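You operate a simulated robot arm through the tools that you are given. There is no shell and no other tool.

Carry out the task below with a simulated robot arm. There is one attempt and no reset: what you move stays moved.

Task
Put things in order on the top of the grey table. At the end: the round red brush stands where the slab stood; the red tin (marked "GREASE") stands where the grey sponge stood; the slab from the top of the grey table stands where the green oil can stood; the grey sponge from the top of the grey table is on the orange saucer; the green oil can from the top of the grey table stands where the red tin stood; whatever was shut is shut again. Leave all else as you found it, and nothing knocked over.

It is judged by the outcome, as a careful person would: the job done as asked, and still so three seconds after it is handed in. It fails if anything else is knocked over, pushed out of place, dropped, spilled or broken.

Robot
A 6-joint arm with a two-finger gripper, fixed in place. Base frame: the origin is on the floor under the middle of its stand, x ahead of it, y to its left, z up; the work surface is at about z = 760. Lengths are in mm, angles in rad, forces in N, time in s.
With the tool pointing down near the work surface it reaches from about 300 to 680 mm from the base axis. Its first joint turns from -1.152 to 1.152 rad. Payload 2.45 kg.
The TCP is the grasp point between the finger pads, 30 mm short of the fingertips. In the tool frame z runs along the fingers and y along their closing line. The gripper opens to 106 mm; its body begins 79 mm behind the TCP.
Orientation is that of the tool frame in the base frame, as a unit quaternion [w, x, y, z]. With the fingers straight down and closing along the base's y, the tool's x points along the base's -x, its y along +y and its z along -z.

Tools
- The arm moves only by the tool drive_tool. Its argument "deltas" is a list of rows, each an object (a shift or turn left out is 0, a gripper value left out holds the last) with "xyz": the shift along the tool's x, y, z in units of 30 mm (1.0 is 30 mm), a list of three; "delta_rot": the turn, a rotation vector about the tool's x, y, z in units of 6 degrees (1.0 is 6 degrees), a list of three. In form: [{"xyz": [dx, dy, dz], "delta_rot": [rx, ry, rz]}, ...]. A call has 1 to 20 rows; each row shifts and turns the commanded pose from where the row before left it, along the tool's axes as they then stand. "hand" is the gripper command, from -1 (shut) to 1 (fully open), values between in proportion, set as the call begins (left out, the last holds). A call with a number of a shift or a turn outside -1 to 1 is refused whole. Each row takes 0.2 s and may step no farther than 50 mm and 0.15 rad from the row before; otherwise, or with a gripper value out of range, the whole call is refused. Where a pose cannot be reached the arm comes as near as it can. A force on the tool above 40 N (or 10 N above the force at the start of the call, whichever is more), or a blocked arm, ends the call early, and 0.2 s more pass. The fingers move at their own pace (about 153 mm/s each) and stop on an object; they squeeze with about 26 N. The grip force told is the motor's: it shows also when the fingers shut on nothing. Time passes only in rows, and 0.2 s behind the last, so rows that do not move let the fingers close. It gives the time, the measured TCP pose, the force on the tool (base axes), the opening and the grip force at its end, in the units of the frame above (readings bear some noise), with the torque about the TCP (base axes, N m) and any sound that the robot's microphone picked up.
- Cameras (640 x 400 px; columns grow to the right, rows downward): "scene" is fixed at [71, 432.5, 1398.7]; the picture's right is [-0.56, -0.83, 0.00], its down [-0.52, 0.35, -0.78] and it looks along [0.64, -0.44, -0.63] (base axes); focal length 347 px, centre (320, 200). "wrist" rides on the gripper at [76, -2, -106] in the tool frame; the picture's right is [0.02, 1.00, 0.00], its down [-0.78, 0.02, -0.62] and it looks along [-0.62, 0.01, 0.78] (tool axes); focal length 247 px, centre (320, 200). There is no depth. A picture from a camera that has moved, and an enlarged one, comes with that camera's place and axes in the base frame and with its lens.
- get_image(camera): a new picture of that camera. It takes no simulated time.
- zoom(camera, box): a new picture of the part [left, top, right, bottom] of that camera's present view, enlarged. It takes no simulated time.
- hand_in(): hands the job in; it is judged then, once.

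Nothing tells you positions but the pictures and the camera data. Unless the task says otherwise, let go and move clear before handing in.

The tools are called after "Emit:" by a JSON object that holds its "method" and its "body". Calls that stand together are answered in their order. drive_tool: Moves the arm, as the interface text tells. Its arguments: {"type":"object","properties":{"deltas":{"type":"array","items":{"type":"object","properties":{"xyz":{"type":"array","items":{"type":"number"}},"delta_rot":{"type":"array","items":{"type":"number"}}}}},"hand":{"type":"number"}},"required":["deltas"]} The other tools are called the same way: get_image (camera) takes a picture; zoom (camera, box) takes an enlarged picture of a part of a camera's view; hand_in () hands the job in.

At the start:

```text
time: 0.0
ee_pos: [420.8, 140.6, 1050.4]
tcp_rot: [0.0, 0.0, 1.0, 0.0]
wrist_force: [-0.5, -0.4, -0.2]
wrist_torque: [0.05, 0.0, 0.0]
width: 106.0
finger_force: 0.1
```

scene: 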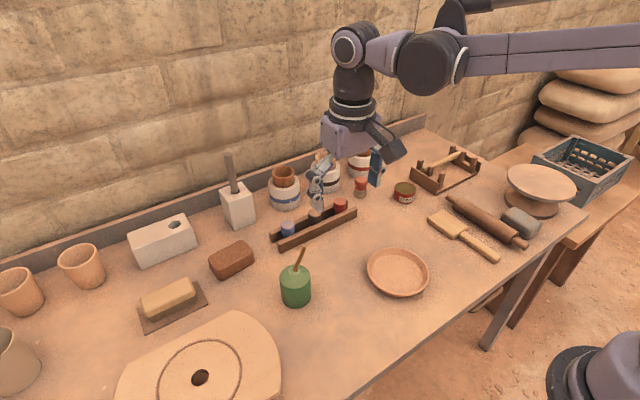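
wrist: 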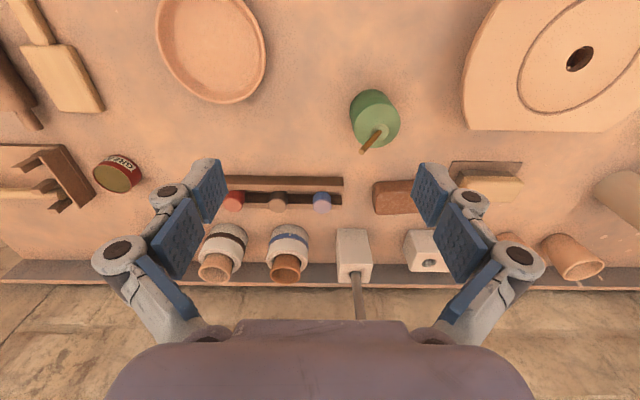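

I see a table with pots, a green oil can, an orange saucer, a brown block, a red tin and other items. I'll look closer before moving anything, to identify the slab, sponge and round red brush.

Emit:
{"method": "zoom", "body": {"camera": "scene", "box": [320, 120, 480, 220]}}

Emit:
{"method": "zoom", "body": {"camera": "scene", "box": [120, 200, 360, 350]}}

Emit:
{"method": "zoom", "body": {"camera": "scene", "box": [400, 120, 640, 270]}}

Emit:
{"method": "zoom", "body": {"camera": "scene", "box": [220, 130, 420, 255]}}

Emit:
{"method": "zoom", "body": {"camera": "scene", "box": [0, 220, 320, 400]}}

```text
4.00 times, centred on (400, 170) of scene
camera zoom: at [71.0, 432.5, 1398.7], right [-0.56, -0.83, 0.0], down [-0.52, 0.35, -0.78], along [0.64, -0.44, -0.63], focal length 1388 px, centre (0, 320)
```

zoom: 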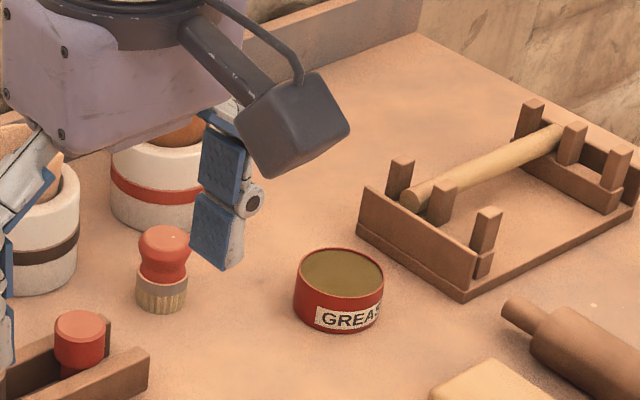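

```text
2.67 times, centred on (240, 275) of scene
camera zoom: at [71.0, 432.5, 1398.7], right [-0.56, -0.83, 0.0], down [-0.52, 0.35, -0.78], along [0.64, -0.44, -0.63], focal length 925 px, centre (533, 0)
```

zoom: 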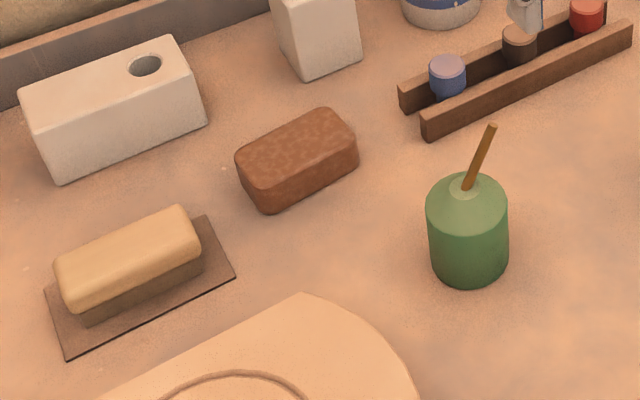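

```text
2.67 times, centred on (520, 195) of scene
camera zoom: at [71.0, 432.5, 1398.7], right [-0.56, -0.83, 0.0], down [-0.52, 0.35, -0.78], along [0.64, -0.44, -0.63], focal length 925 px, centre (-213, 213)
```

zoom: 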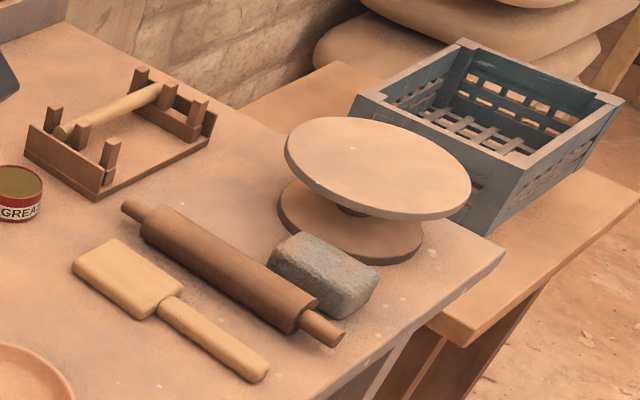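

```text
3.20 times, centred on (320, 192) of scene
camera zoom: at [71.0, 432.5, 1398.7], right [-0.56, -0.83, 0.0], down [-0.52, 0.35, -0.78], along [0.64, -0.44, -0.63], focal length 1110 px, centre (320, 224)
```

zoom: 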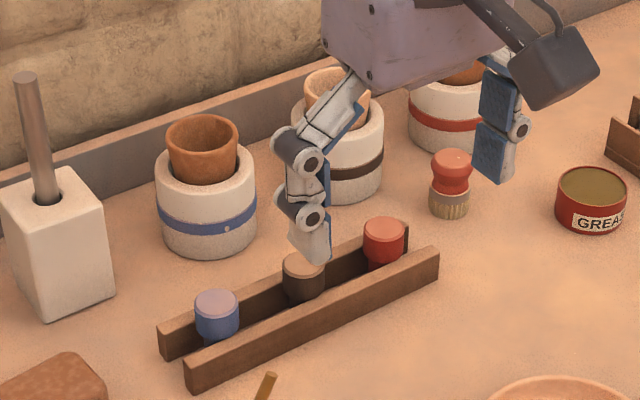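

```text
2.00 times, centred on (160, 310) of scene
camera zoom: at [71.0, 432.5, 1398.7], right [-0.56, -0.83, 0.0], down [-0.52, 0.35, -0.78], along [0.64, -0.44, -0.63], focal length 694 px, centre (640, -20)
```

zoom: 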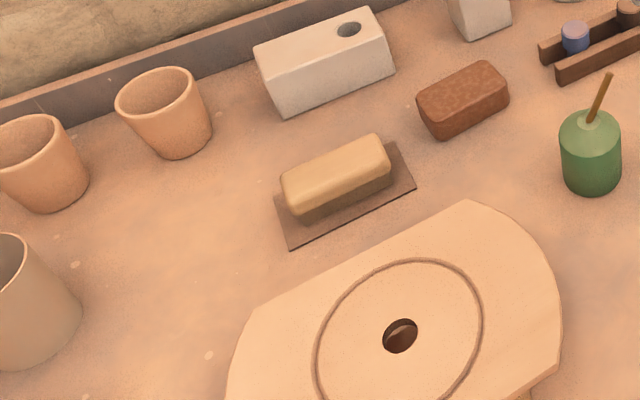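

The likely objects are: the brown block near (630, 297) as the slab, the grey block near (320, -381) as the sponge, and the green can near (466, 222). The tin is near (589, -224) and the red brush near (673, -126). I'll zoom the wrist view to confirm.

Emit:
{"method": "zoom", "body": {"camera": "wrist", "box": [340, 80, 580, 230]}}

Emit:
{"method": "zoom", "body": {"camera": "wrist", "box": [0, 80, 240, 230]}}

Emit:
{"method": "zoom", "body": {"camera": "scene", "box": [480, 160, 600, 260]}}

Emit:
{"method": "zoom", "body": {"camera": "scene", "box": [340, 220, 520, 330]}}

```text
2.67 times, centred on (460, 155) of wrist
camera zoom: at [345.0, 139.2, 1157.1], right [-0.02, 1.0, 0.0], down [0.78, 0.02, 0.62], along [0.62, 0.01, -0.78], focal length 659 px, centre (-53, 320)
```

zoom: 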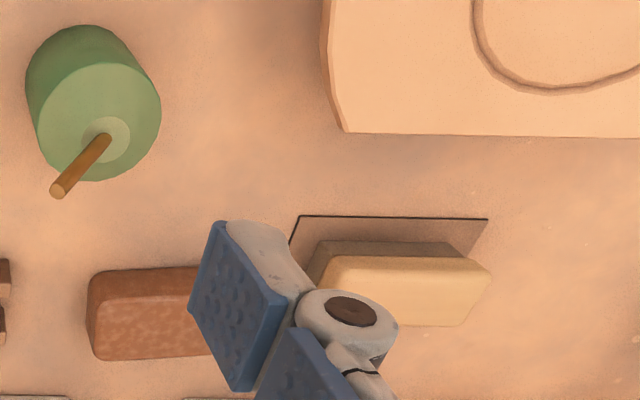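

```text
2.67 times, centred on (120, 155) of wrist
camera zoom: at [345.0, 139.2, 1157.1], right [-0.02, 1.0, 0.0], down [0.78, 0.02, 0.62], along [0.62, 0.01, -0.78], focal length 659 px, centre (853, 320)
```

zoom: 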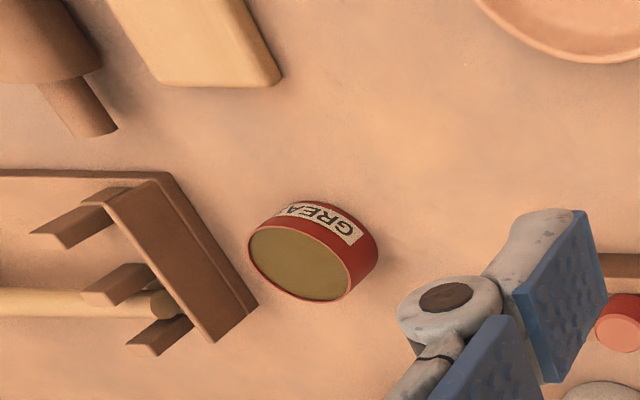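

```text
4.00 times, centred on (540, 210) of scene
camera zoom: at [71.0, 432.5, 1398.7], right [-0.56, -0.83, 0.0], down [-0.52, 0.35, -0.78], along [0.64, -0.44, -0.63], focal length 1388 px, centre (-560, 160)
```

zoom: 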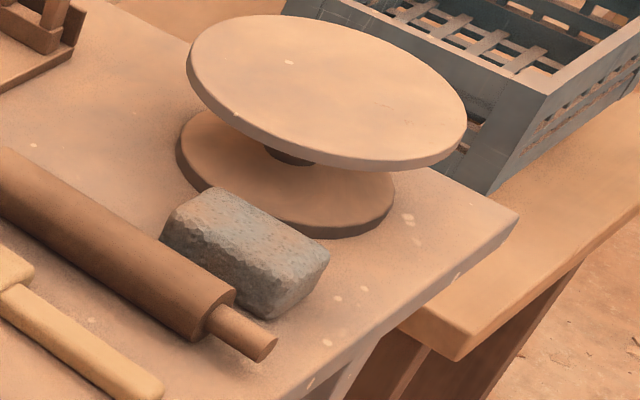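

```text
3.56 times, centred on (430, 275) of scene
camera zoom: at [71.0, 432.5, 1398.7], right [-0.56, -0.83, 0.0], down [-0.52, 0.35, -0.78], along [0.64, -0.44, -0.63], focal length 1234 px, centre (-71, -67)
```

zoom: 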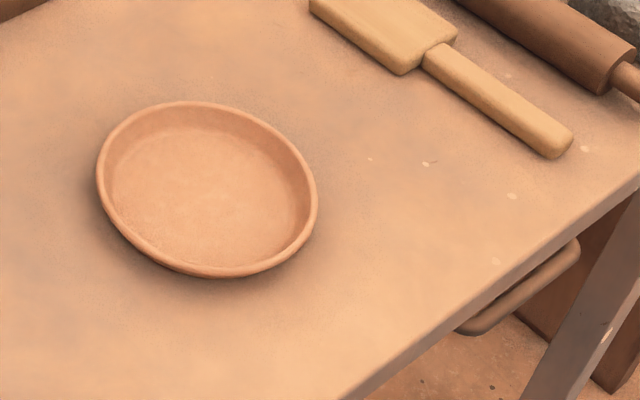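

There is a drawer handle at the table front; the drawer is shut and isn't needed. I'll move the hand over the slab area to see the brown block and the tan block from close by.

Emit:
{"method": "drive_tool", "body": {"deltas": [{"xyz": [-0.1, 0.9, 0.3]}, {"xyz": [-0.1, 0.9, 0.3]}, {"xyz": [-0.1, 0.9, 0.3]}, {"xyz": [-0.1, 0.9, 0.3]}, {"xyz": [-0.1, 0.9, 0.3]}, {"xyz": [-0.1, 0.9, 0.3]}, {"xyz": [-0.1, 0.9, 0.3]}]}}

Emit:
{"method": "get_image", "body": {"camera": "wrist"}}

Emit:
{"method": "get_image", "body": {"camera": "scene"}}

```text
time: 1.6
ee_pos: [443.0, 333.4, 985.9]
tcp_rot: [0.001, 0.0, 1.0, 0.001]
wrist_force: [-0.2, 0.1, -0.3]
wrist_torque: [-0.04, -0.01, 0.01]
width: 106.0
finger_force: 0.0
```

```text
taken
camera wrist: at [365.5, 329.7, 1094.3], right [-0.02, 1.0, 0.0], down [0.78, 0.02, 0.62], along [0.62, 0.01, -0.78], focal length 247 px, centre (320, 200)
```

wrist: 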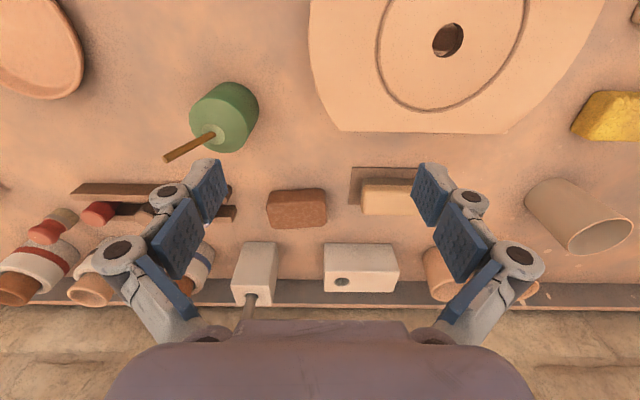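

```text
taken
```

scene: 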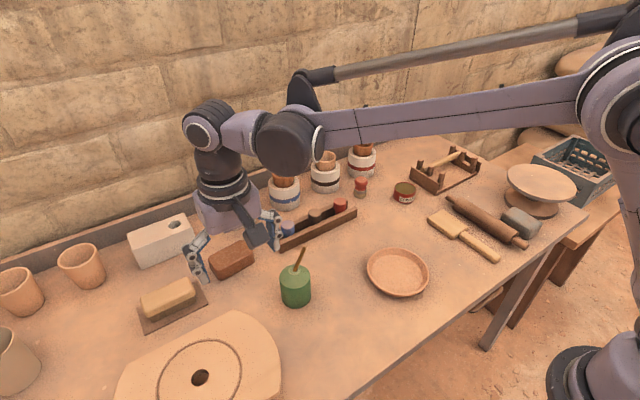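

A yellow sponge shows at the left end of the table, so the grey block is the grey sponge. I'll zoom in on the brown and tan blocks.

Emit:
{"method": "zoom", "body": {"camera": "wrist", "box": [240, 140, 440, 265]}}

Emit:
{"method": "zoom", "body": {"camera": "wrist", "box": [500, 60, 640, 260]}}

Emit:
{"method": "zoom", "body": {"camera": "scene", "box": [260, 130, 420, 230]}}

```text
3.20 times, centred on (340, 202) of wrist
camera zoom: at [365.5, 329.7, 1094.3], right [-0.02, 1.0, 0.0], down [0.78, 0.02, 0.62], along [0.62, 0.01, -0.78], focal length 790 px, centre (256, 192)
```

zoom: 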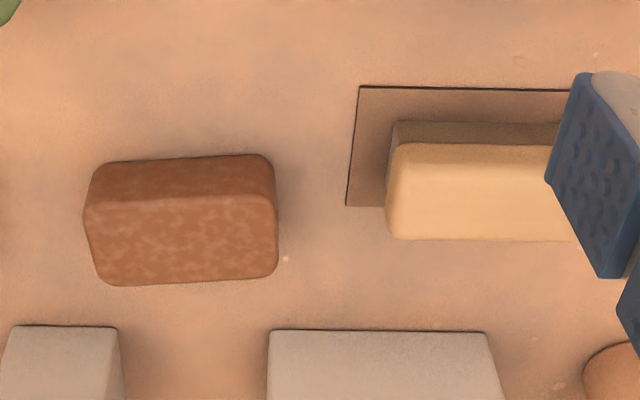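

```text
2.00 times, centred on (570, 160) of wrist
camera zoom: at [365.5, 329.7, 1094.3], right [-0.02, 1.0, 0.0], down [0.78, 0.02, 0.62], along [0.62, 0.01, -0.78], focal length 494 px, centre (-180, 280)
```

zoom: 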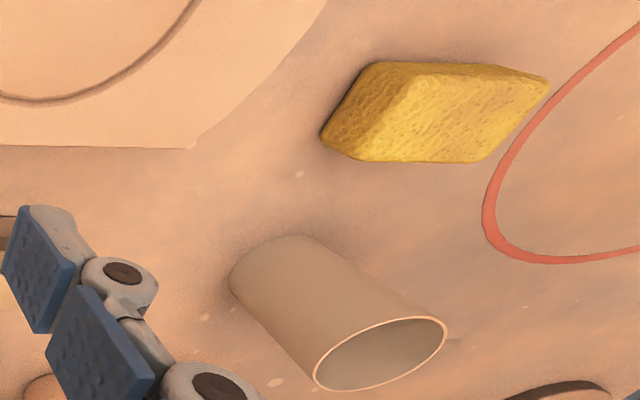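

```text
4.00 times, centred on (340, 180) of scene
camera zoom: at [71.1, 432.5, 1398.7], right [-0.56, -0.83, 0.0], down [-0.52, 0.35, -0.78], along [0.64, -0.44, -0.63], focal length 1388 px, centre (240, 280)
```

zoom: 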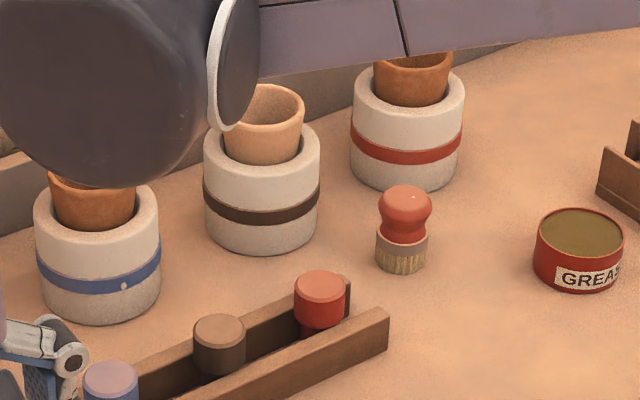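

The tan one is a scrubbing brush on a tray, so the mottled brown block is the slab. I'll now swing over to the grey sponge to see how much space it has between the rolling pin and the wheel.

Emit:
{"method": "drive_tool", "body": {"deltas": [{"xyz": [0.2, -0.95, -0.04]}, {"xyz": [0.2, -0.95, -0.04]}, {"xyz": [0.2, -0.95, -0.04]}, {"xyz": [0.2, -0.95, -0.04]}, {"xyz": [0.2, -0.95, -0.04]}, {"xyz": [0.2, -0.95, -0.04]}, {"xyz": [0.2, -0.95, -0.04]}, {"xyz": [0.2, -0.95, -0.04]}, {"xyz": [0.2, -0.95, -0.04]}, {"xyz": [0.2, -0.95, -0.04]}, {"xyz": [0.2, -0.95, -0.04]}, {"xyz": [0.2, -0.95, -0.04]}]}}

Emit:
{"method": "get_image", "body": {"camera": "wrist"}}

Emit:
{"method": "get_image", "body": {"camera": "scene"}}

```text
time: 4.2
ee_pos: [370.3, -11.8, 1002.7]
tcp_rot: [0.0, -0.001, 1.0, 0.0]
wrist_force: [0.0, 0.4, -0.2]
wrist_torque: [0.02, -0.02, -0.01]
width: 105.9
finger_force: 0.0
```

```text
taken
camera wrist: at [294.6, -15.2, 1109.6], right [-0.02, 1.0, 0.0], down [0.78, 0.02, 0.62], along [0.62, 0.01, -0.78], focal length 247 px, centre (320, 200)
```

wrist: 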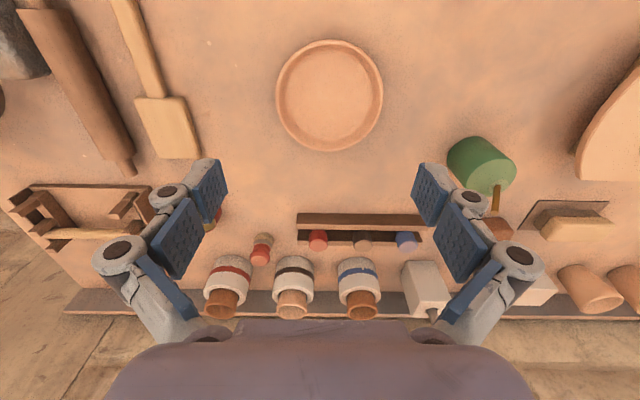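

```text
taken
```

scene: 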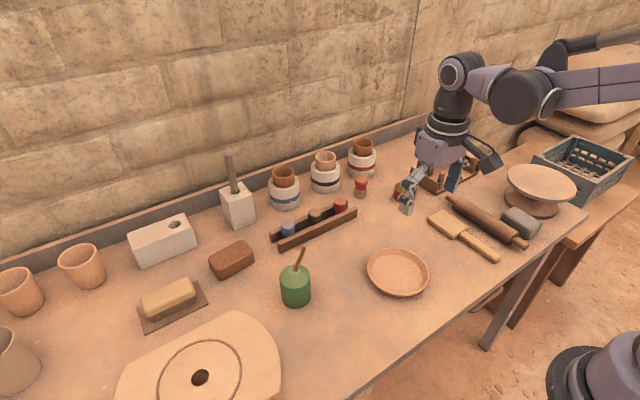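

The saucer centre is about (388, -2). I'll continue to the sponge and turn the hand to face outward there.

Emit:
{"method": "drive_tool", "body": {"deltas": [{"xyz": [0.22, -0.92, 0]}, {"xyz": [0.22, -0.92, 0]}, {"xyz": [0.22, -0.92, 0]}, {"xyz": [0.22, -0.92, 0]}, {"xyz": [0.22, -0.92, 0]}, {"xyz": [0.22, -0.92, 0]}, {"xyz": [0.22, -0.92, 0]}, {"xyz": [0.22, -0.92, 0]}, {"xyz": [0.22, -0.92, 0]}, {"xyz": [0.22, -0.92, 0]}, {"xyz": [0.22, -0.92, 0]}, {"xyz": [0.22, -0.92, 0]}]}}

Emit:
{"method": "drive_tool", "body": {"deltas": [{"delta_rot": [0, 0, 1]}, {"delta_rot": [0, 0, 1]}, {"delta_rot": [0, 0, 1]}, {"delta_rot": [0, 0, 1]}, {"delta_rot": [0, 0, 1]}, {"delta_rot": [0, 0, 1]}, {"delta_rot": [0, 0, 1]}, {"delta_rot": [0, 0, 1]}]}}

Emit:
{"method": "get_image", "body": {"camera": "wrist"}}

Emit:
{"method": "get_image", "body": {"camera": "scene"}}

```text
time: 6.8
ee_pos: [290.5, -341.6, 1001.6]
tcp_rot: [0.0, 0.0, 1.0, 0.0]
wrist_force: [-0.2, -0.1, 0.3]
wrist_torque: [0.0, 0.0, 0.0]
width: 106.1
finger_force: 0.0
```

```text
time: 8.6
ee_pos: [291.1, -342.0, 1001.3]
tcp_rot: [0.0, 0.407, 0.913, 0.0]
wrist_force: [0.5, 0.8, 0.6]
wrist_torque: [0.01, -0.05, -0.03]
width: 106.0
finger_force: 0.1
```

```text
taken
camera wrist: at [238.9, -287.4, 1108.9], right [0.73, 0.68, 0.0], down [0.54, -0.57, 0.62], along [0.42, -0.45, -0.78], focal length 247 px, centre (320, 200)
```

wrist: 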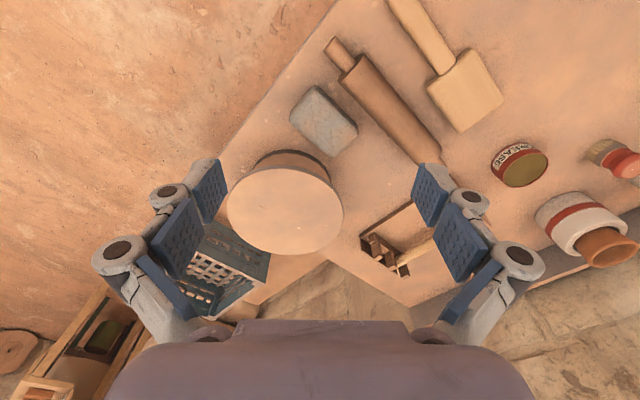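

```text
taken
```

scene: 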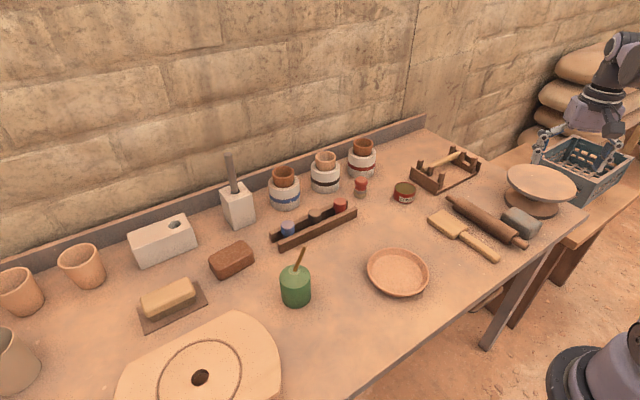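

I see the grey sponge between the rolling pin and the wheel's base. I'll zoom in for precise measurement.

Emit:
{"method": "zoom", "body": {"camera": "wrist", "box": [240, 60, 400, 160]}}

Emit:
{"method": "zoom", "body": {"camera": "scene", "box": [440, 160, 600, 260]}}

Emit:
{"method": "zoom", "body": {"camera": "wrist", "box": [480, 110, 640, 210]}}

```text
4.00 times, centred on (320, 110) of wrist
camera zoom: at [238.9, -287.4, 1108.9], right [0.73, 0.68, 0.0], down [0.54, -0.57, 0.62], along [0.42, -0.45, -0.78], focal length 988 px, centre (320, 560)
```

zoom: 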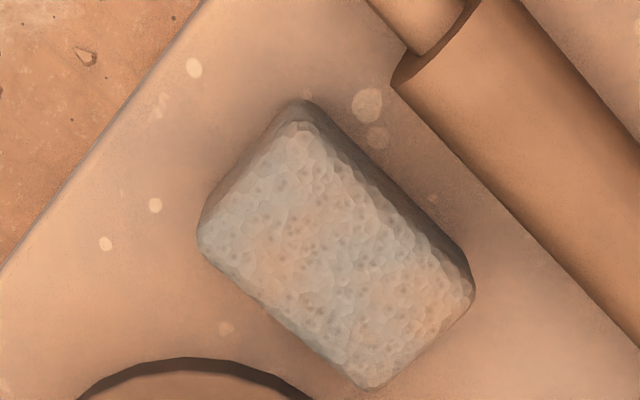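

```text
4.00 times, centred on (520, 210) of scene
camera zoom: at [71.0, 432.5, 1398.7], right [-0.56, -0.83, 0.0], down [-0.52, 0.35, -0.78], along [0.64, -0.44, -0.63], focal length 1388 px, centre (-480, 160)
```

zoom: 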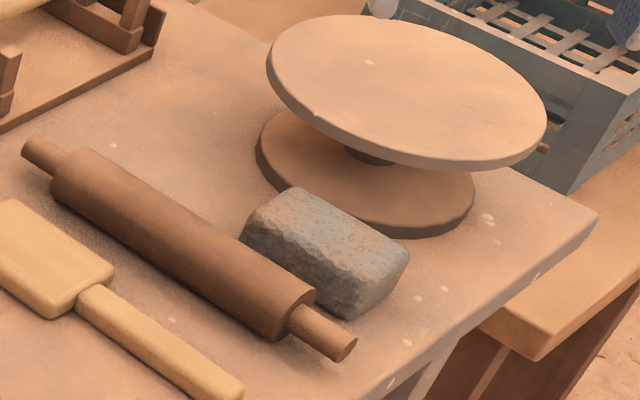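

```text
4.00 times, centred on (560, 160) of wrist
camera zoom: at [238.9, -287.4, 1108.9], right [0.73, 0.68, 0.0], down [0.54, -0.57, 0.62], along [0.42, -0.45, -0.78], focal length 988 px, centre (-640, 360)
```

zoom: 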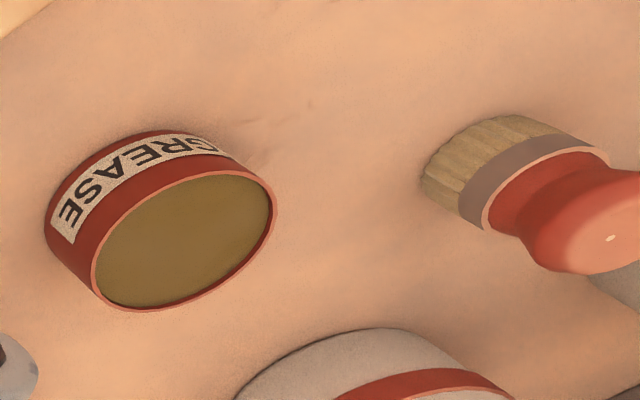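

The sponge lies along x, centre about (328, -375), roughly 80 × 48 × 38 mm, with tight gaps on both long sides. I'll grip it by its ends, with the hand turned 90°, and check again at a lower height first.

Emit:
{"method": "drive_tool", "body": {"deltas": [{"delta_rot": [0, 0, 1]}, {"delta_rot": [0, 0, 1]}, {"delta_rot": [0, 0, 1]}, {"delta_rot": [0, 0, 1]}, {"delta_rot": [0, 0, 1]}, {"delta_rot": [0, 0, 1]}, {"delta_rot": [0, 0, 1]}, {"xyz": [-0.275, 0.31, 0.83]}, {"xyz": [-0.275, 0.31, 0.83]}, {"xyz": [-0.275, 0.31, 0.83]}, {"xyz": [-0.275, 0.31, 0.83]}]}}

Emit:
{"method": "get_image", "body": {"camera": "wrist"}}

Emit:
{"method": "get_image", "body": {"camera": "scene"}}

```text
time: 11.0
ee_pos: [328.2, -374.3, 901.2]
tcp_rot: [0.0, 0.707, 0.707, 0.0]
wrist_force: [0.4, -0.5, 0.7]
wrist_torque: [0.01, 0.02, 0.02]
width: 106.0
finger_force: 0.1
```

```text
taken
camera wrist: at [327.4, -300.0, 1008.2], right [1.0, 0.02, 0.0], down [0.02, -0.78, 0.62], along [0.01, -0.62, -0.78], focal length 247 px, centre (320, 200)
```

wrist: 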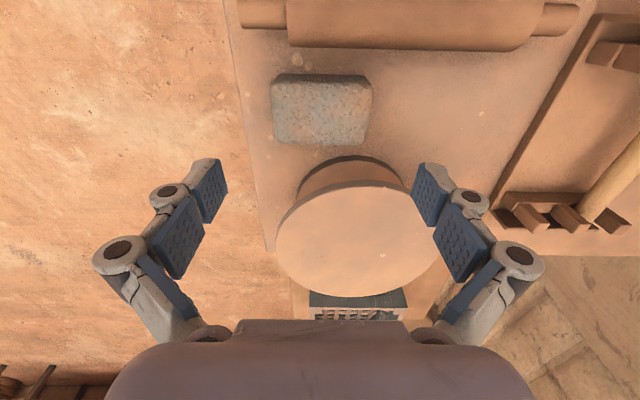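

```text
taken
```

scene: 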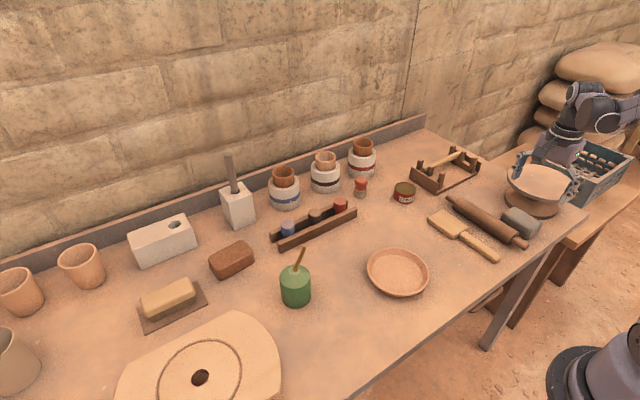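

Emit:
{"method": "zoom", "body": {"camera": "wrist", "box": [220, 30, 460, 180]}}

Emit:
{"method": "zoom", "body": {"camera": "scene", "box": [480, 130, 640, 250]}}

```text
2.67 times, centred on (340, 105) of wrist
camera zoom: at [327.4, -300.0, 1008.2], right [1.0, 0.02, 0.0], down [0.02, -0.78, 0.62], along [0.01, -0.62, -0.78], focal length 659 px, centre (267, 453)
```

zoom: 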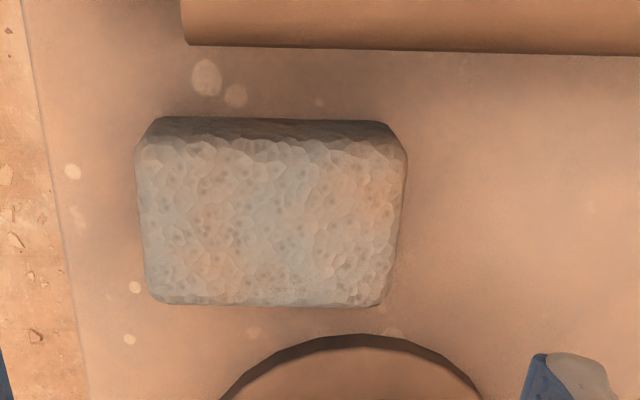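

```text
3.33 times, centred on (560, 190) of scene
camera zoom: at [71.1, 432.5, 1398.7], right [-0.56, -0.83, 0.0], down [-0.52, 0.35, -0.78], along [0.64, -0.44, -0.63], focal length 1157 px, centre (-480, 233)
```

zoom: 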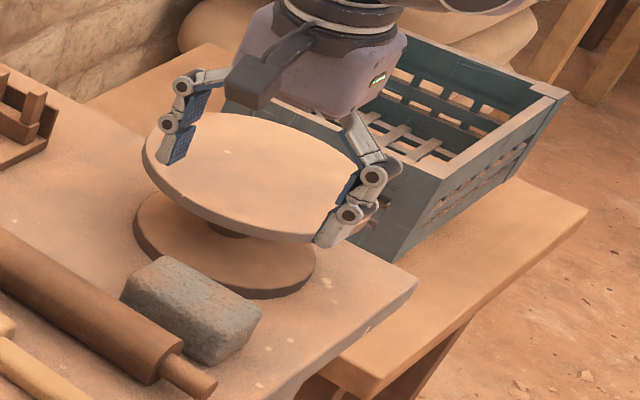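

The sponge spans about x 286–373, y -350 to -404; the wheel's disc top is near z 843 and clear of the palm. I'll descend now around its ends.

Emit:
{"method": "drive_tool", "body": {"deltas": [{"xyz": [-0.09, 0.03, 0.54]}, {"xyz": [0, 0, 0.54]}, {"xyz": [0, 0, 0.54]}, {"xyz": [0, 0, 0.54]}, {"xyz": [0, 0, 0.54]}, {"xyz": [0, 0, 0.54]}]}}

Emit:
{"method": "get_image", "body": {"camera": "wrist"}}

Emit:
{"method": "zoom", "body": {"camera": "scene", "box": [480, 130, 640, 250]}}

```text
time: 12.4
ee_pos: [329.9, -377.4, 803.0]
tcp_rot: [0.0, 0.707, 0.708, 0.0]
wrist_force: [0.3, 0.4, 0.2]
wrist_torque: [-0.01, 0.03, 0.0]
width: 105.9
finger_force: 0.0
```

```text
taken
camera wrist: at [328.0, -302.7, 910.6], right [1.0, 0.02, 0.0], down [0.02, -0.78, 0.62], along [0.01, -0.62, -0.78], focal length 247 px, centre (320, 200)
```

wrist: 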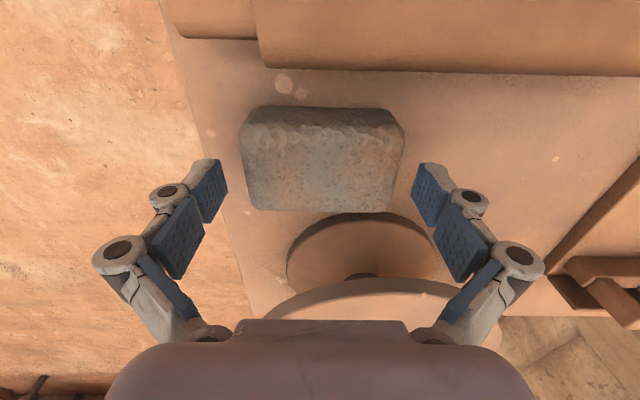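

```text
3.33 times, centred on (560, 190) of scene
camera zoom: at [71.1, 432.5, 1398.7], right [-0.56, -0.83, 0.0], down [-0.52, 0.35, -0.78], along [0.64, -0.44, -0.63], focal length 1157 px, centre (-480, 233)
```

zoom: 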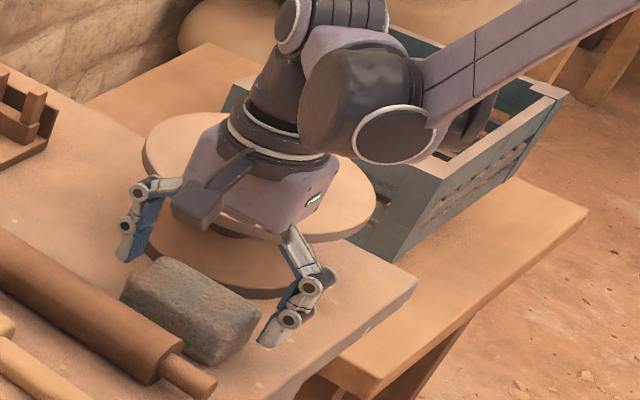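

The sponge is centred between the fingers; closing on it now.

Emit:
{"method": "drive_tool", "body": {"deltas": [{"xyz": [0, 0, 0]}, {"xyz": [0, 0, 0]}, {"xyz": [0, 0, 0]}], "hand": -1}}

Emit:
{"method": "get_image", "body": {"camera": "wrist"}}

```text
time: 13.2
ee_pos: [329.2, -378.2, 802.4]
tcp_rot: [0.0, 0.707, 0.707, 0.0]
wrist_force: [0.2, -0.3, 8.6]
wrist_torque: [0.02, 0.22, -0.02]
width: 84.2
finger_force: 26.0
```

```text
taken
camera wrist: at [327.9, -302.7, 910.9], right [1.0, 0.02, 0.0], down [0.02, -0.78, 0.62], along [0.01, -0.62, -0.78], focal length 247 px, centre (320, 200)
```

wrist: 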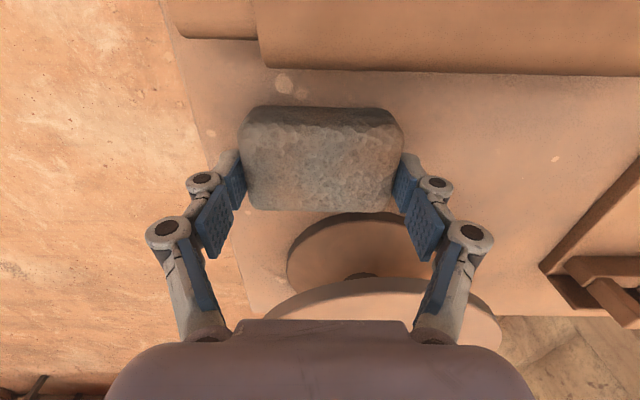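

Gripped at 84 mm. Lifting straight up.

Emit:
{"method": "drive_tool", "body": {"deltas": [{"xyz": [0, 0, -0.3]}, {"xyz": [0, 0, -0.6]}, {"xyz": [0, 0, -0.8]}, {"xyz": [0, 0, -0.9]}, {"xyz": [0, 0, -0.9]}, {"xyz": [0, 0, -0.9]}]}}

Emit:
{"method": "get_image", "body": {"camera": "wrist"}}

Emit:
{"method": "get_image", "body": {"camera": "scene"}}

```text
time: 14.6
ee_pos: [330.7, -379.6, 937.3]
tcp_rot: [0.0, 0.708, 0.706, 0.0]
wrist_force: [0.0, -0.1, 0.1]
wrist_torque: [-0.01, 0.02, 0.01]
width: 83.7
finger_force: 25.9
```

```text
taken
camera wrist: at [329.5, -303.4, 1044.8], right [1.0, 0.02, 0.0], down [0.02, -0.78, 0.62], along [0.01, -0.62, -0.78], focal length 247 px, centre (320, 200)
```

wrist: 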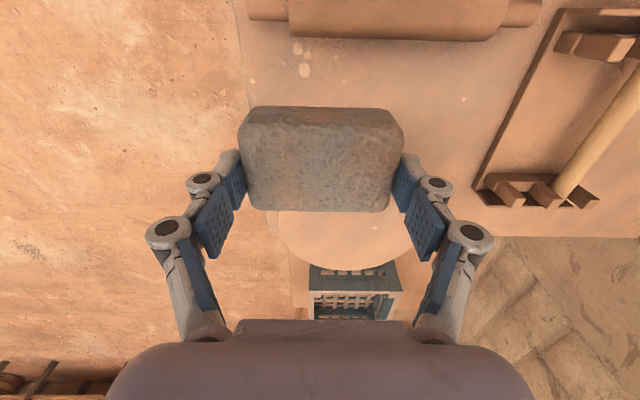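

```text
taken
```

scene: 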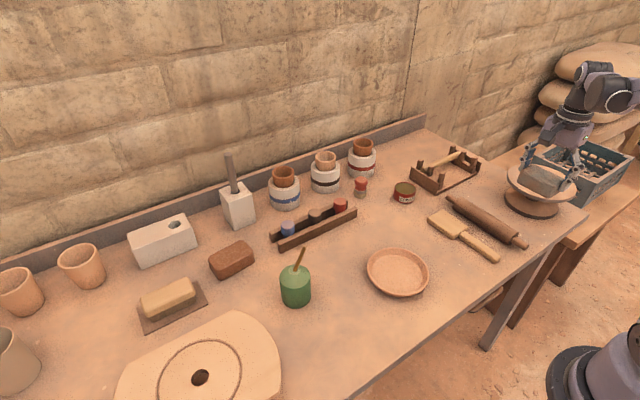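

Sponge is held level. Now I carry it over to the saucer at (388, -2) and turn the hand back to face forward.

Emit:
{"method": "drive_tool", "body": {"deltas": [{"xyz": [0.9, 0.136, 0]}, {"xyz": [0.9, 0.136, 0]}, {"xyz": [0.9, 0.136, 0]}, {"xyz": [0.9, 0.136, 0]}, {"xyz": [0.9, 0.136, 0]}, {"xyz": [0.9, 0.136, 0]}, {"xyz": [0.9, 0.136, 0]}, {"xyz": [0.9, 0.136, 0]}, {"xyz": [0.9, 0.136, 0]}, {"xyz": [0.9, 0.136, 0]}, {"xyz": [0.9, 0.136, 0]}, {"xyz": [0.9, 0.136, 0]}, {"xyz": [0.9, 0.136, 0]}, {"xyz": [0.9, 0.136, 0]}]}}

Emit:
{"method": "drive_tool", "body": {"deltas": [{"delta_rot": [0, 0, -1]}, {"delta_rot": [0, 0, -1]}, {"delta_rot": [0, 0, -1]}, {"delta_rot": [0, 0, -1]}, {"delta_rot": [0, 0, -1]}, {"delta_rot": [0, 0, -1]}, {"delta_rot": [0, 0, -1]}, {"delta_rot": [0, 0, -1]}, {"delta_rot": [0, 0, -1]}, {"delta_rot": [0, 0, -1]}, {"delta_rot": [0, 0, -1]}, {"delta_rot": [0, 0, -1]}, {"delta_rot": [0, 0, -1]}, {"delta_rot": [0, 0, -1]}, {"delta_rot": [0, 0, -1]}]}}

Emit:
{"method": "get_image", "body": {"camera": "wrist"}}

Emit:
{"method": "get_image", "body": {"camera": "scene"}}

```text
time: 17.6
ee_pos: [386.5, 0.8, 937.5]
tcp_rot: [0.0, 0.708, 0.706, -0.001]
wrist_force: [-0.4, 0.2, -0.7]
wrist_torque: [-0.03, 0.03, -0.01]
width: 83.9
finger_force: 26.0
```

```text
time: 20.8
ee_pos: [385.9, 0.8, 935.4]
tcp_rot: [0.0, -0.001, 1.0, 0.0]
wrist_force: [-0.2, -0.7, 0.3]
wrist_torque: [0.01, 0.01, 0.02]
width: 84.1
finger_force: 25.6
```

```text
taken
camera wrist: at [309.9, -2.8, 1043.4], right [-0.02, 1.0, 0.0], down [0.78, 0.02, 0.62], along [0.62, 0.02, -0.78], focal length 247 px, centre (320, 200)
```

wrist: 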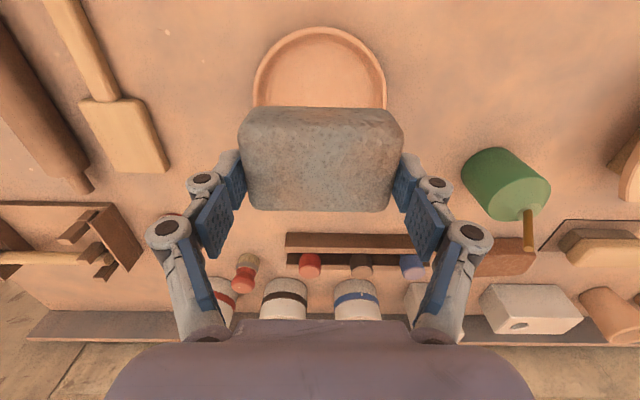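

```text
taken
```

scene: 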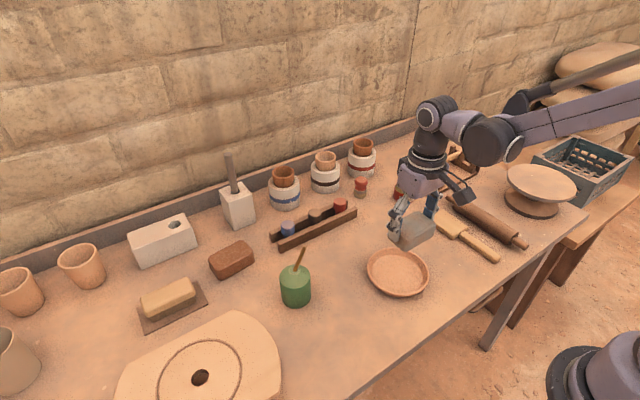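

The saucer centre works out at about (394, -2), roughly 137 mm across. I'll shift slightly and lower the sponge to just above it.

Emit:
{"method": "drive_tool", "body": {"deltas": [{"xyz": [-0.27, -0.09, 0.4]}, {"xyz": [0, 0, 0.8]}, {"xyz": [0, 0, 0.8]}, {"xyz": [0, 0, 0.8]}, {"xyz": [0, 0, 0.6]}]}}

Emit:
{"method": "get_image", "body": {"camera": "wrist"}}

Emit:
{"method": "zoom", "body": {"camera": "scene", "box": [320, 190, 480, 310]}}

```text
time: 22.0
ee_pos: [395.0, -2.8, 833.7]
tcp_rot: [0.0, 0.001, 1.0, 0.0]
wrist_force: [0.4, 0.3, 0.0]
wrist_torque: [0.01, -0.01, 0.01]
width: 84.1
finger_force: 26.1
```

```text
taken
camera wrist: at [318.7, -4.7, 940.9], right [-0.02, 1.0, 0.0], down [0.78, 0.02, 0.62], along [0.62, 0.01, -0.78], focal length 247 px, centre (320, 200)
```

wrist: 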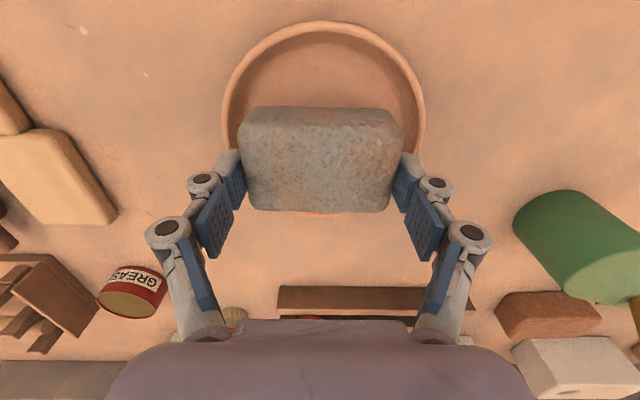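

```text
3.33 times, centred on (400, 250) of scene
camera zoom: at [71.1, 432.5, 1398.7], right [-0.56, -0.83, 0.0], down [-0.52, 0.35, -0.78], along [0.64, -0.44, -0.63], focal length 1157 px, centre (53, 33)
```

zoom: 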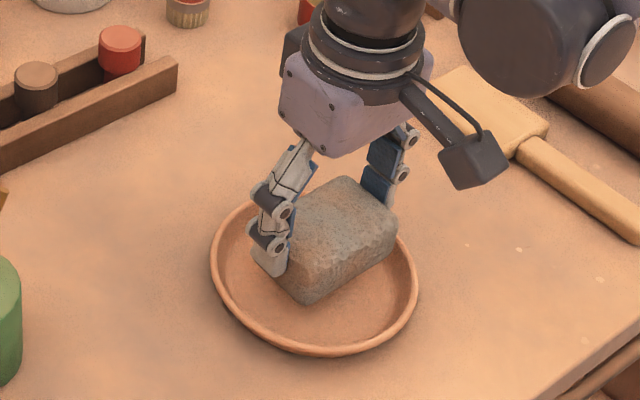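

Well centred. I'll lower gently in small steps until it touches.

Emit:
{"method": "drive_tool", "body": {"deltas": [{"xyz": [0.06, 0.03, 0.2]}, {"xyz": [0, 0, 0.2]}, {"xyz": [0, 0, 0.1]}, {"xyz": [0, 0, 0.1]}]}}

Emit:
{"method": "drive_tool", "body": {"deltas": [{"xyz": [0, 0, 0.05]}, {"xyz": [0, 0, 0.05]}]}}

Emit:
{"method": "zoom", "body": {"camera": "scene", "box": [320, 190, 480, 310]}}

```text
time: 23.0
ee_pos: [393.2, -1.0, 816.9]
tcp_rot: [-0.001, 0.0, 1.0, 0.0]
wrist_force: [0.5, -0.1, 0.8]
wrist_torque: [-0.03, 0.0, 0.0]
width: 83.6
finger_force: 26.1
```

```text
time: 23.6
ee_pos: [393.3, -1.5, 814.2]
tcp_rot: [0.001, 0.001, 1.0, 0.0]
wrist_force: [-0.4, 0.0, -0.6]
wrist_torque: [-0.04, -0.01, 0.0]
width: 84.1
finger_force: 25.7
```

```text
3.33 times, centred on (400, 250) of scene
camera zoom: at [71.1, 432.5, 1398.7], right [-0.56, -0.83, 0.0], down [-0.52, 0.35, -0.78], along [0.64, -0.44, -0.63], focal length 1157 px, centre (53, 33)
```

zoom: 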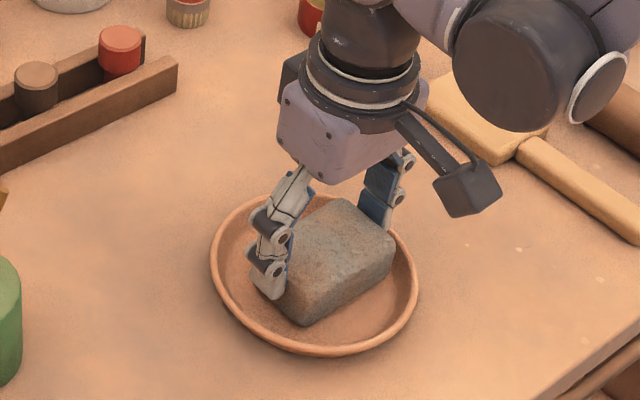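

Emit:
{"method": "drive_tool", "body": {"deltas": [{"xyz": [0, 0, 0.05]}, {"xyz": [0, 0, 0.05]}]}}

Emit:
{"method": "zoom", "body": {"camera": "scene", "box": [350, 230, 450, 310]}}

```text
time: 24.2
ee_pos: [392.5, -2.8, 810.3]
tcp_rot: [0.0, 0.0, 1.0, 0.001]
wrist_force: [0.7, 0.7, -1.5]
wrist_torque: [-0.04, -0.01, -0.01]
width: 83.7
finger_force: 26.4
```

```text
5.00 times, centred on (400, 270) of scene
camera zoom: at [71.1, 432.5, 1398.7], right [-0.56, -0.83, 0.0], down [-0.52, 0.35, -0.78], along [0.64, -0.44, -0.63], focal length 1735 px, centre (-80, -150)
```

zoom: 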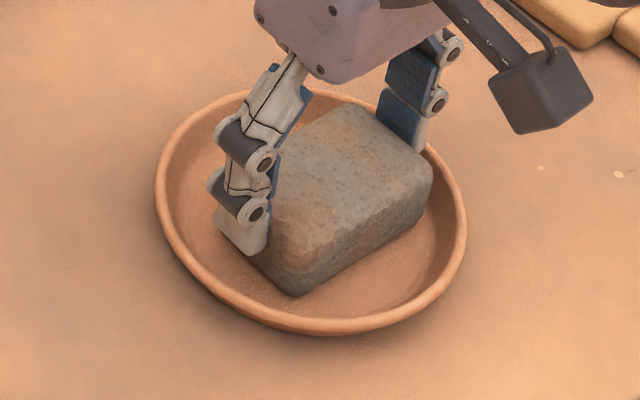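

Emit:
{"method": "drive_tool", "body": {"deltas": [{"xyz": [0, 0, 0.05]}, {"xyz": [0, 0, 0]}]}}

Emit:
{"method": "drive_tool", "body": {"deltas": [{"xyz": [0, 0, 0.05]}, {"xyz": [0, 0, 0]}]}}

```text
time: 24.8
ee_pos: [391.5, -1.8, 809.1]
tcp_rot: [0.0, 0.0, 1.0, 0.0]
wrist_force: [0.5, 0.8, 13.6]
wrist_torque: [-0.07, 0.02, 0.0]
width: 84.3
finger_force: 26.1
```

```text
time: 25.4
ee_pos: [391.9, -2.0, 807.2]
tcp_rot: [0.0, 0.0, 1.0, 0.0]
wrist_force: [-0.8, -3.1, 26.6]
wrist_torque: [-0.19, 0.03, 0.01]
width: 84.2
finger_force: 26.0
```

Contact at about z 809. I'll ease the pressure, then open just enough to clear the sponge without touching the rim.

Emit:
{"method": "drive_tool", "body": {"deltas": [{"xyz": [0, 0, -0.06]}, {"xyz": [0, 0, 0]}]}}

Emit:
{"method": "drive_tool", "body": {"deltas": [{"xyz": [0, 0, 0]}, {"xyz": [0, 0, 0]}], "hand": 0.74}}

Emit:
{"method": "zoom", "body": {"camera": "scene", "box": [350, 230, 450, 310]}}

Emit:
{"method": "get_image", "body": {"camera": "wrist"}}

```text
time: 26.0
ee_pos: [393.7, -0.3, 809.6]
tcp_rot: [0.0, 0.0, 1.0, 0.001]
wrist_force: [-0.2, 0.0, -0.2]
wrist_torque: [-0.03, 0.03, -0.02]
width: 84.0
finger_force: 25.6
```

```text
time: 26.6
ee_pos: [393.0, -1.1, 808.7]
tcp_rot: [0.0, 0.0, 1.0, 0.001]
wrist_force: [-0.3, 0.4, -0.4]
wrist_torque: [-0.03, 0.01, 0.01]
width: 92.1
finger_force: 0.1
```

```text
5.00 times, centred on (400, 270) of scene
camera zoom: at [71.0, 432.5, 1398.7], right [-0.56, -0.83, 0.0], down [-0.52, 0.35, -0.78], along [0.64, -0.44, -0.63], focal length 1735 px, centre (-80, -150)
```

zoom: 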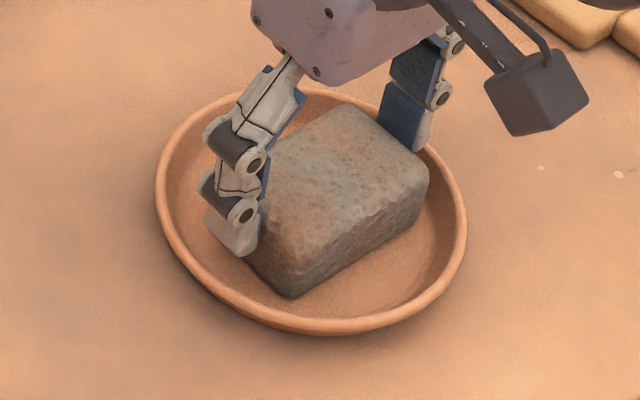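

```text
taken
camera wrist: at [316.8, -3.6, 915.8], right [-0.02, 1.0, 0.0], down [0.78, 0.02, 0.62], along [0.62, 0.01, -0.78], focal length 247 px, centre (320, 200)
```

wrist: 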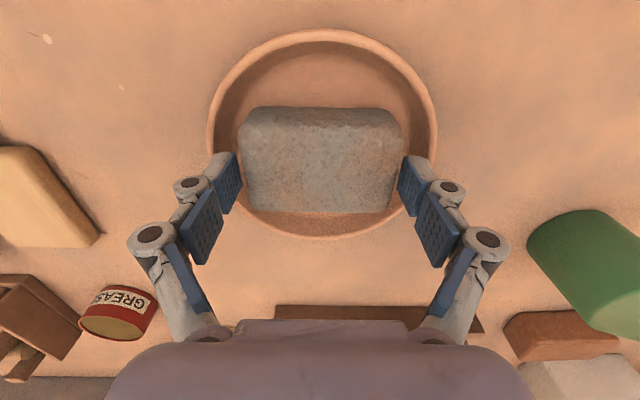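

The sponge rests in the saucer and is released. I'll lift straight up, then move to the tin and turn the hand 90°.

Emit:
{"method": "drive_tool", "body": {"deltas": [{"xyz": [0, 0, -0.5]}, {"xyz": [0, 0, -0.9]}, {"xyz": [0, 0, -0.95]}, {"xyz": [0, 0, -0.95]}, {"xyz": [0, 0, -0.95]}]}}

Emit:
{"method": "drive_tool", "body": {"deltas": [{"xyz": [-0.7, -0.8, -0.05]}, {"xyz": [-0.7, -0.8, -0.05]}, {"xyz": [-0.7, -0.8, -0.05]}, {"xyz": [-0.7, -0.8, -0.05]}, {"xyz": [-0.7, -0.8, -0.05]}, {"xyz": [-0.7, -0.8, -0.05]}, {"xyz": [-0.7, -0.8, -0.05]}, {"xyz": [-0.7, -0.8, -0.05]}, {"xyz": [-0.7, -0.8, -0.05]}], "hand": 1}}

Emit:
{"method": "get_image", "body": {"camera": "wrist"}}

Emit:
{"method": "get_image", "body": {"camera": "scene"}}

```text
time: 27.8
ee_pos: [392.2, -1.9, 938.5]
tcp_rot: [0.0, 0.0, 1.0, 0.0]
wrist_force: [-0.2, 0.5, 0.7]
wrist_torque: [-0.01, -0.03, 0.02]
width: 92.2
finger_force: 0.1
```

```text
time: 29.8
ee_pos: [580.6, -215.3, 950.9]
tcp_rot: [0.0, 0.0, 1.0, 0.0]
wrist_force: [0.1, -0.8, 0.9]
wrist_torque: [0.01, 0.03, 0.0]
width: 106.1
finger_force: 0.1
```

```text
taken
camera wrist: at [504.2, -218.4, 1057.4], right [-0.02, 1.0, 0.0], down [0.78, 0.02, 0.62], along [0.62, 0.01, -0.78], focal length 247 px, centre (320, 200)
```

wrist: 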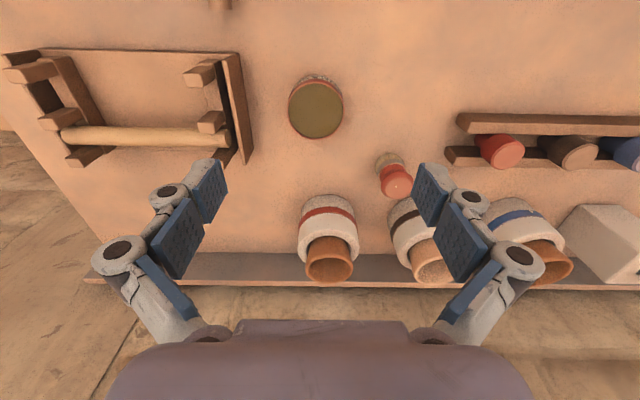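

```text
taken
```

scene: 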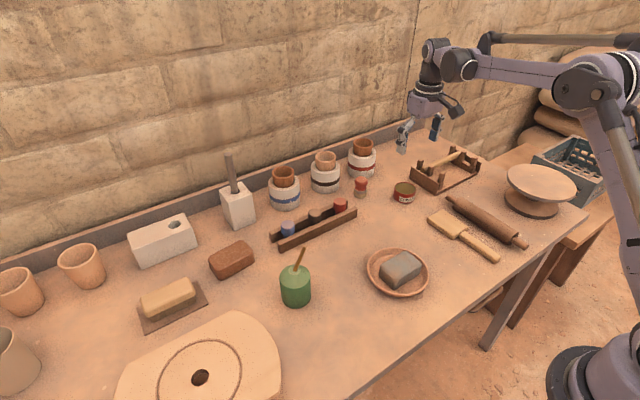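

Emit:
{"method": "zoom", "body": {"camera": "wrist", "box": [220, 60, 420, 185]}}

Emit:
{"method": "zoom", "body": {"camera": "wrist", "box": [280, 130, 460, 290]}}

Emit:
{"method": "zoom", "body": {"camera": "scene", "box": [340, 150, 460, 225]}}

Emit:
{"method": "zoom", "body": {"camera": "scene", "box": [350, 230, 450, 310]}}

```text
3.20 times, centred on (320, 122) of wrist
camera zoom: at [504.2, -218.4, 1057.4], right [-0.02, 1.0, 0.0], down [0.78, 0.02, 0.62], along [0.62, 0.01, -0.78], focal length 790 px, centre (320, 448)
```

zoom: 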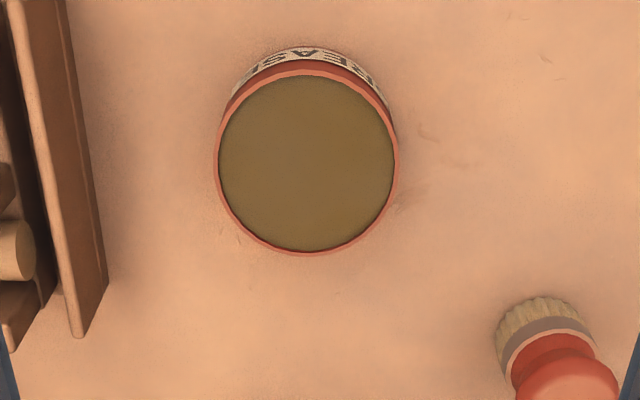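

```text
2.50 times, centred on (370, 210) of wrist
camera zoom: at [504.2, -218.4, 1057.4], right [-0.02, 1.0, 0.0], down [0.78, 0.02, 0.62], along [0.62, 0.01, -0.78], focal length 617 px, centre (195, 175)
```

zoom: 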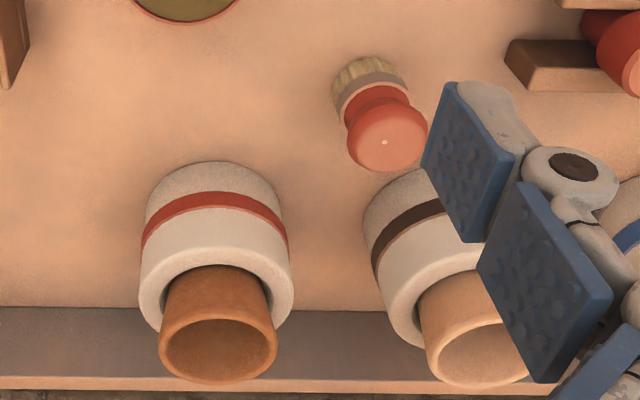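

```text
5.33 times, centred on (400, 188) of scene
camera zoom: at [71.0, 432.5, 1398.7], right [-0.56, -0.83, 0.0], down [-0.52, 0.35, -0.78], along [0.64, -0.43, -0.63], focal length 1851 px, centre (-107, 267)
```

zoom: 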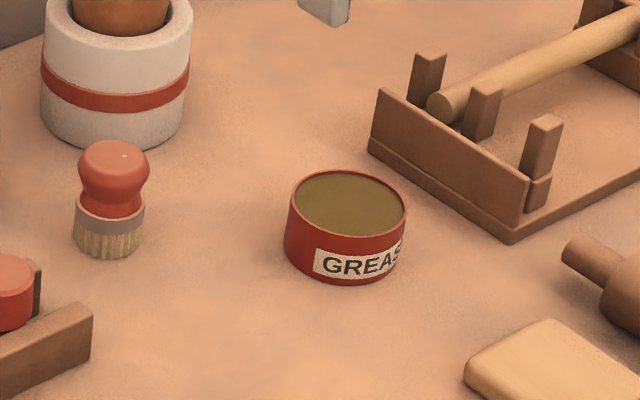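

```text
5.00 times, centred on (400, 270) of scene
camera zoom: at [71.0, 432.5, 1398.7], right [-0.56, -0.83, 0.0], down [-0.52, 0.35, -0.78], along [0.64, -0.43, -0.63], focal length 1735 px, centre (-80, -150)
```

zoom: 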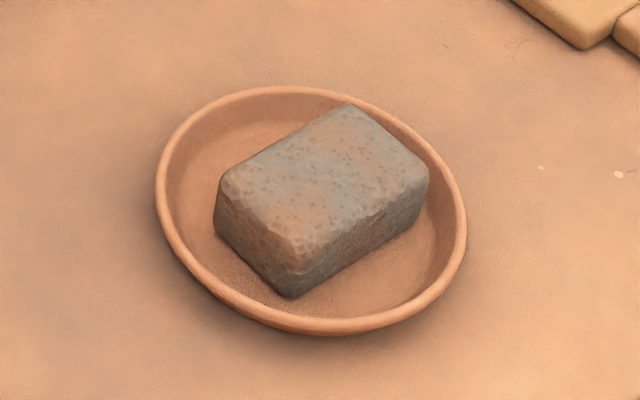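

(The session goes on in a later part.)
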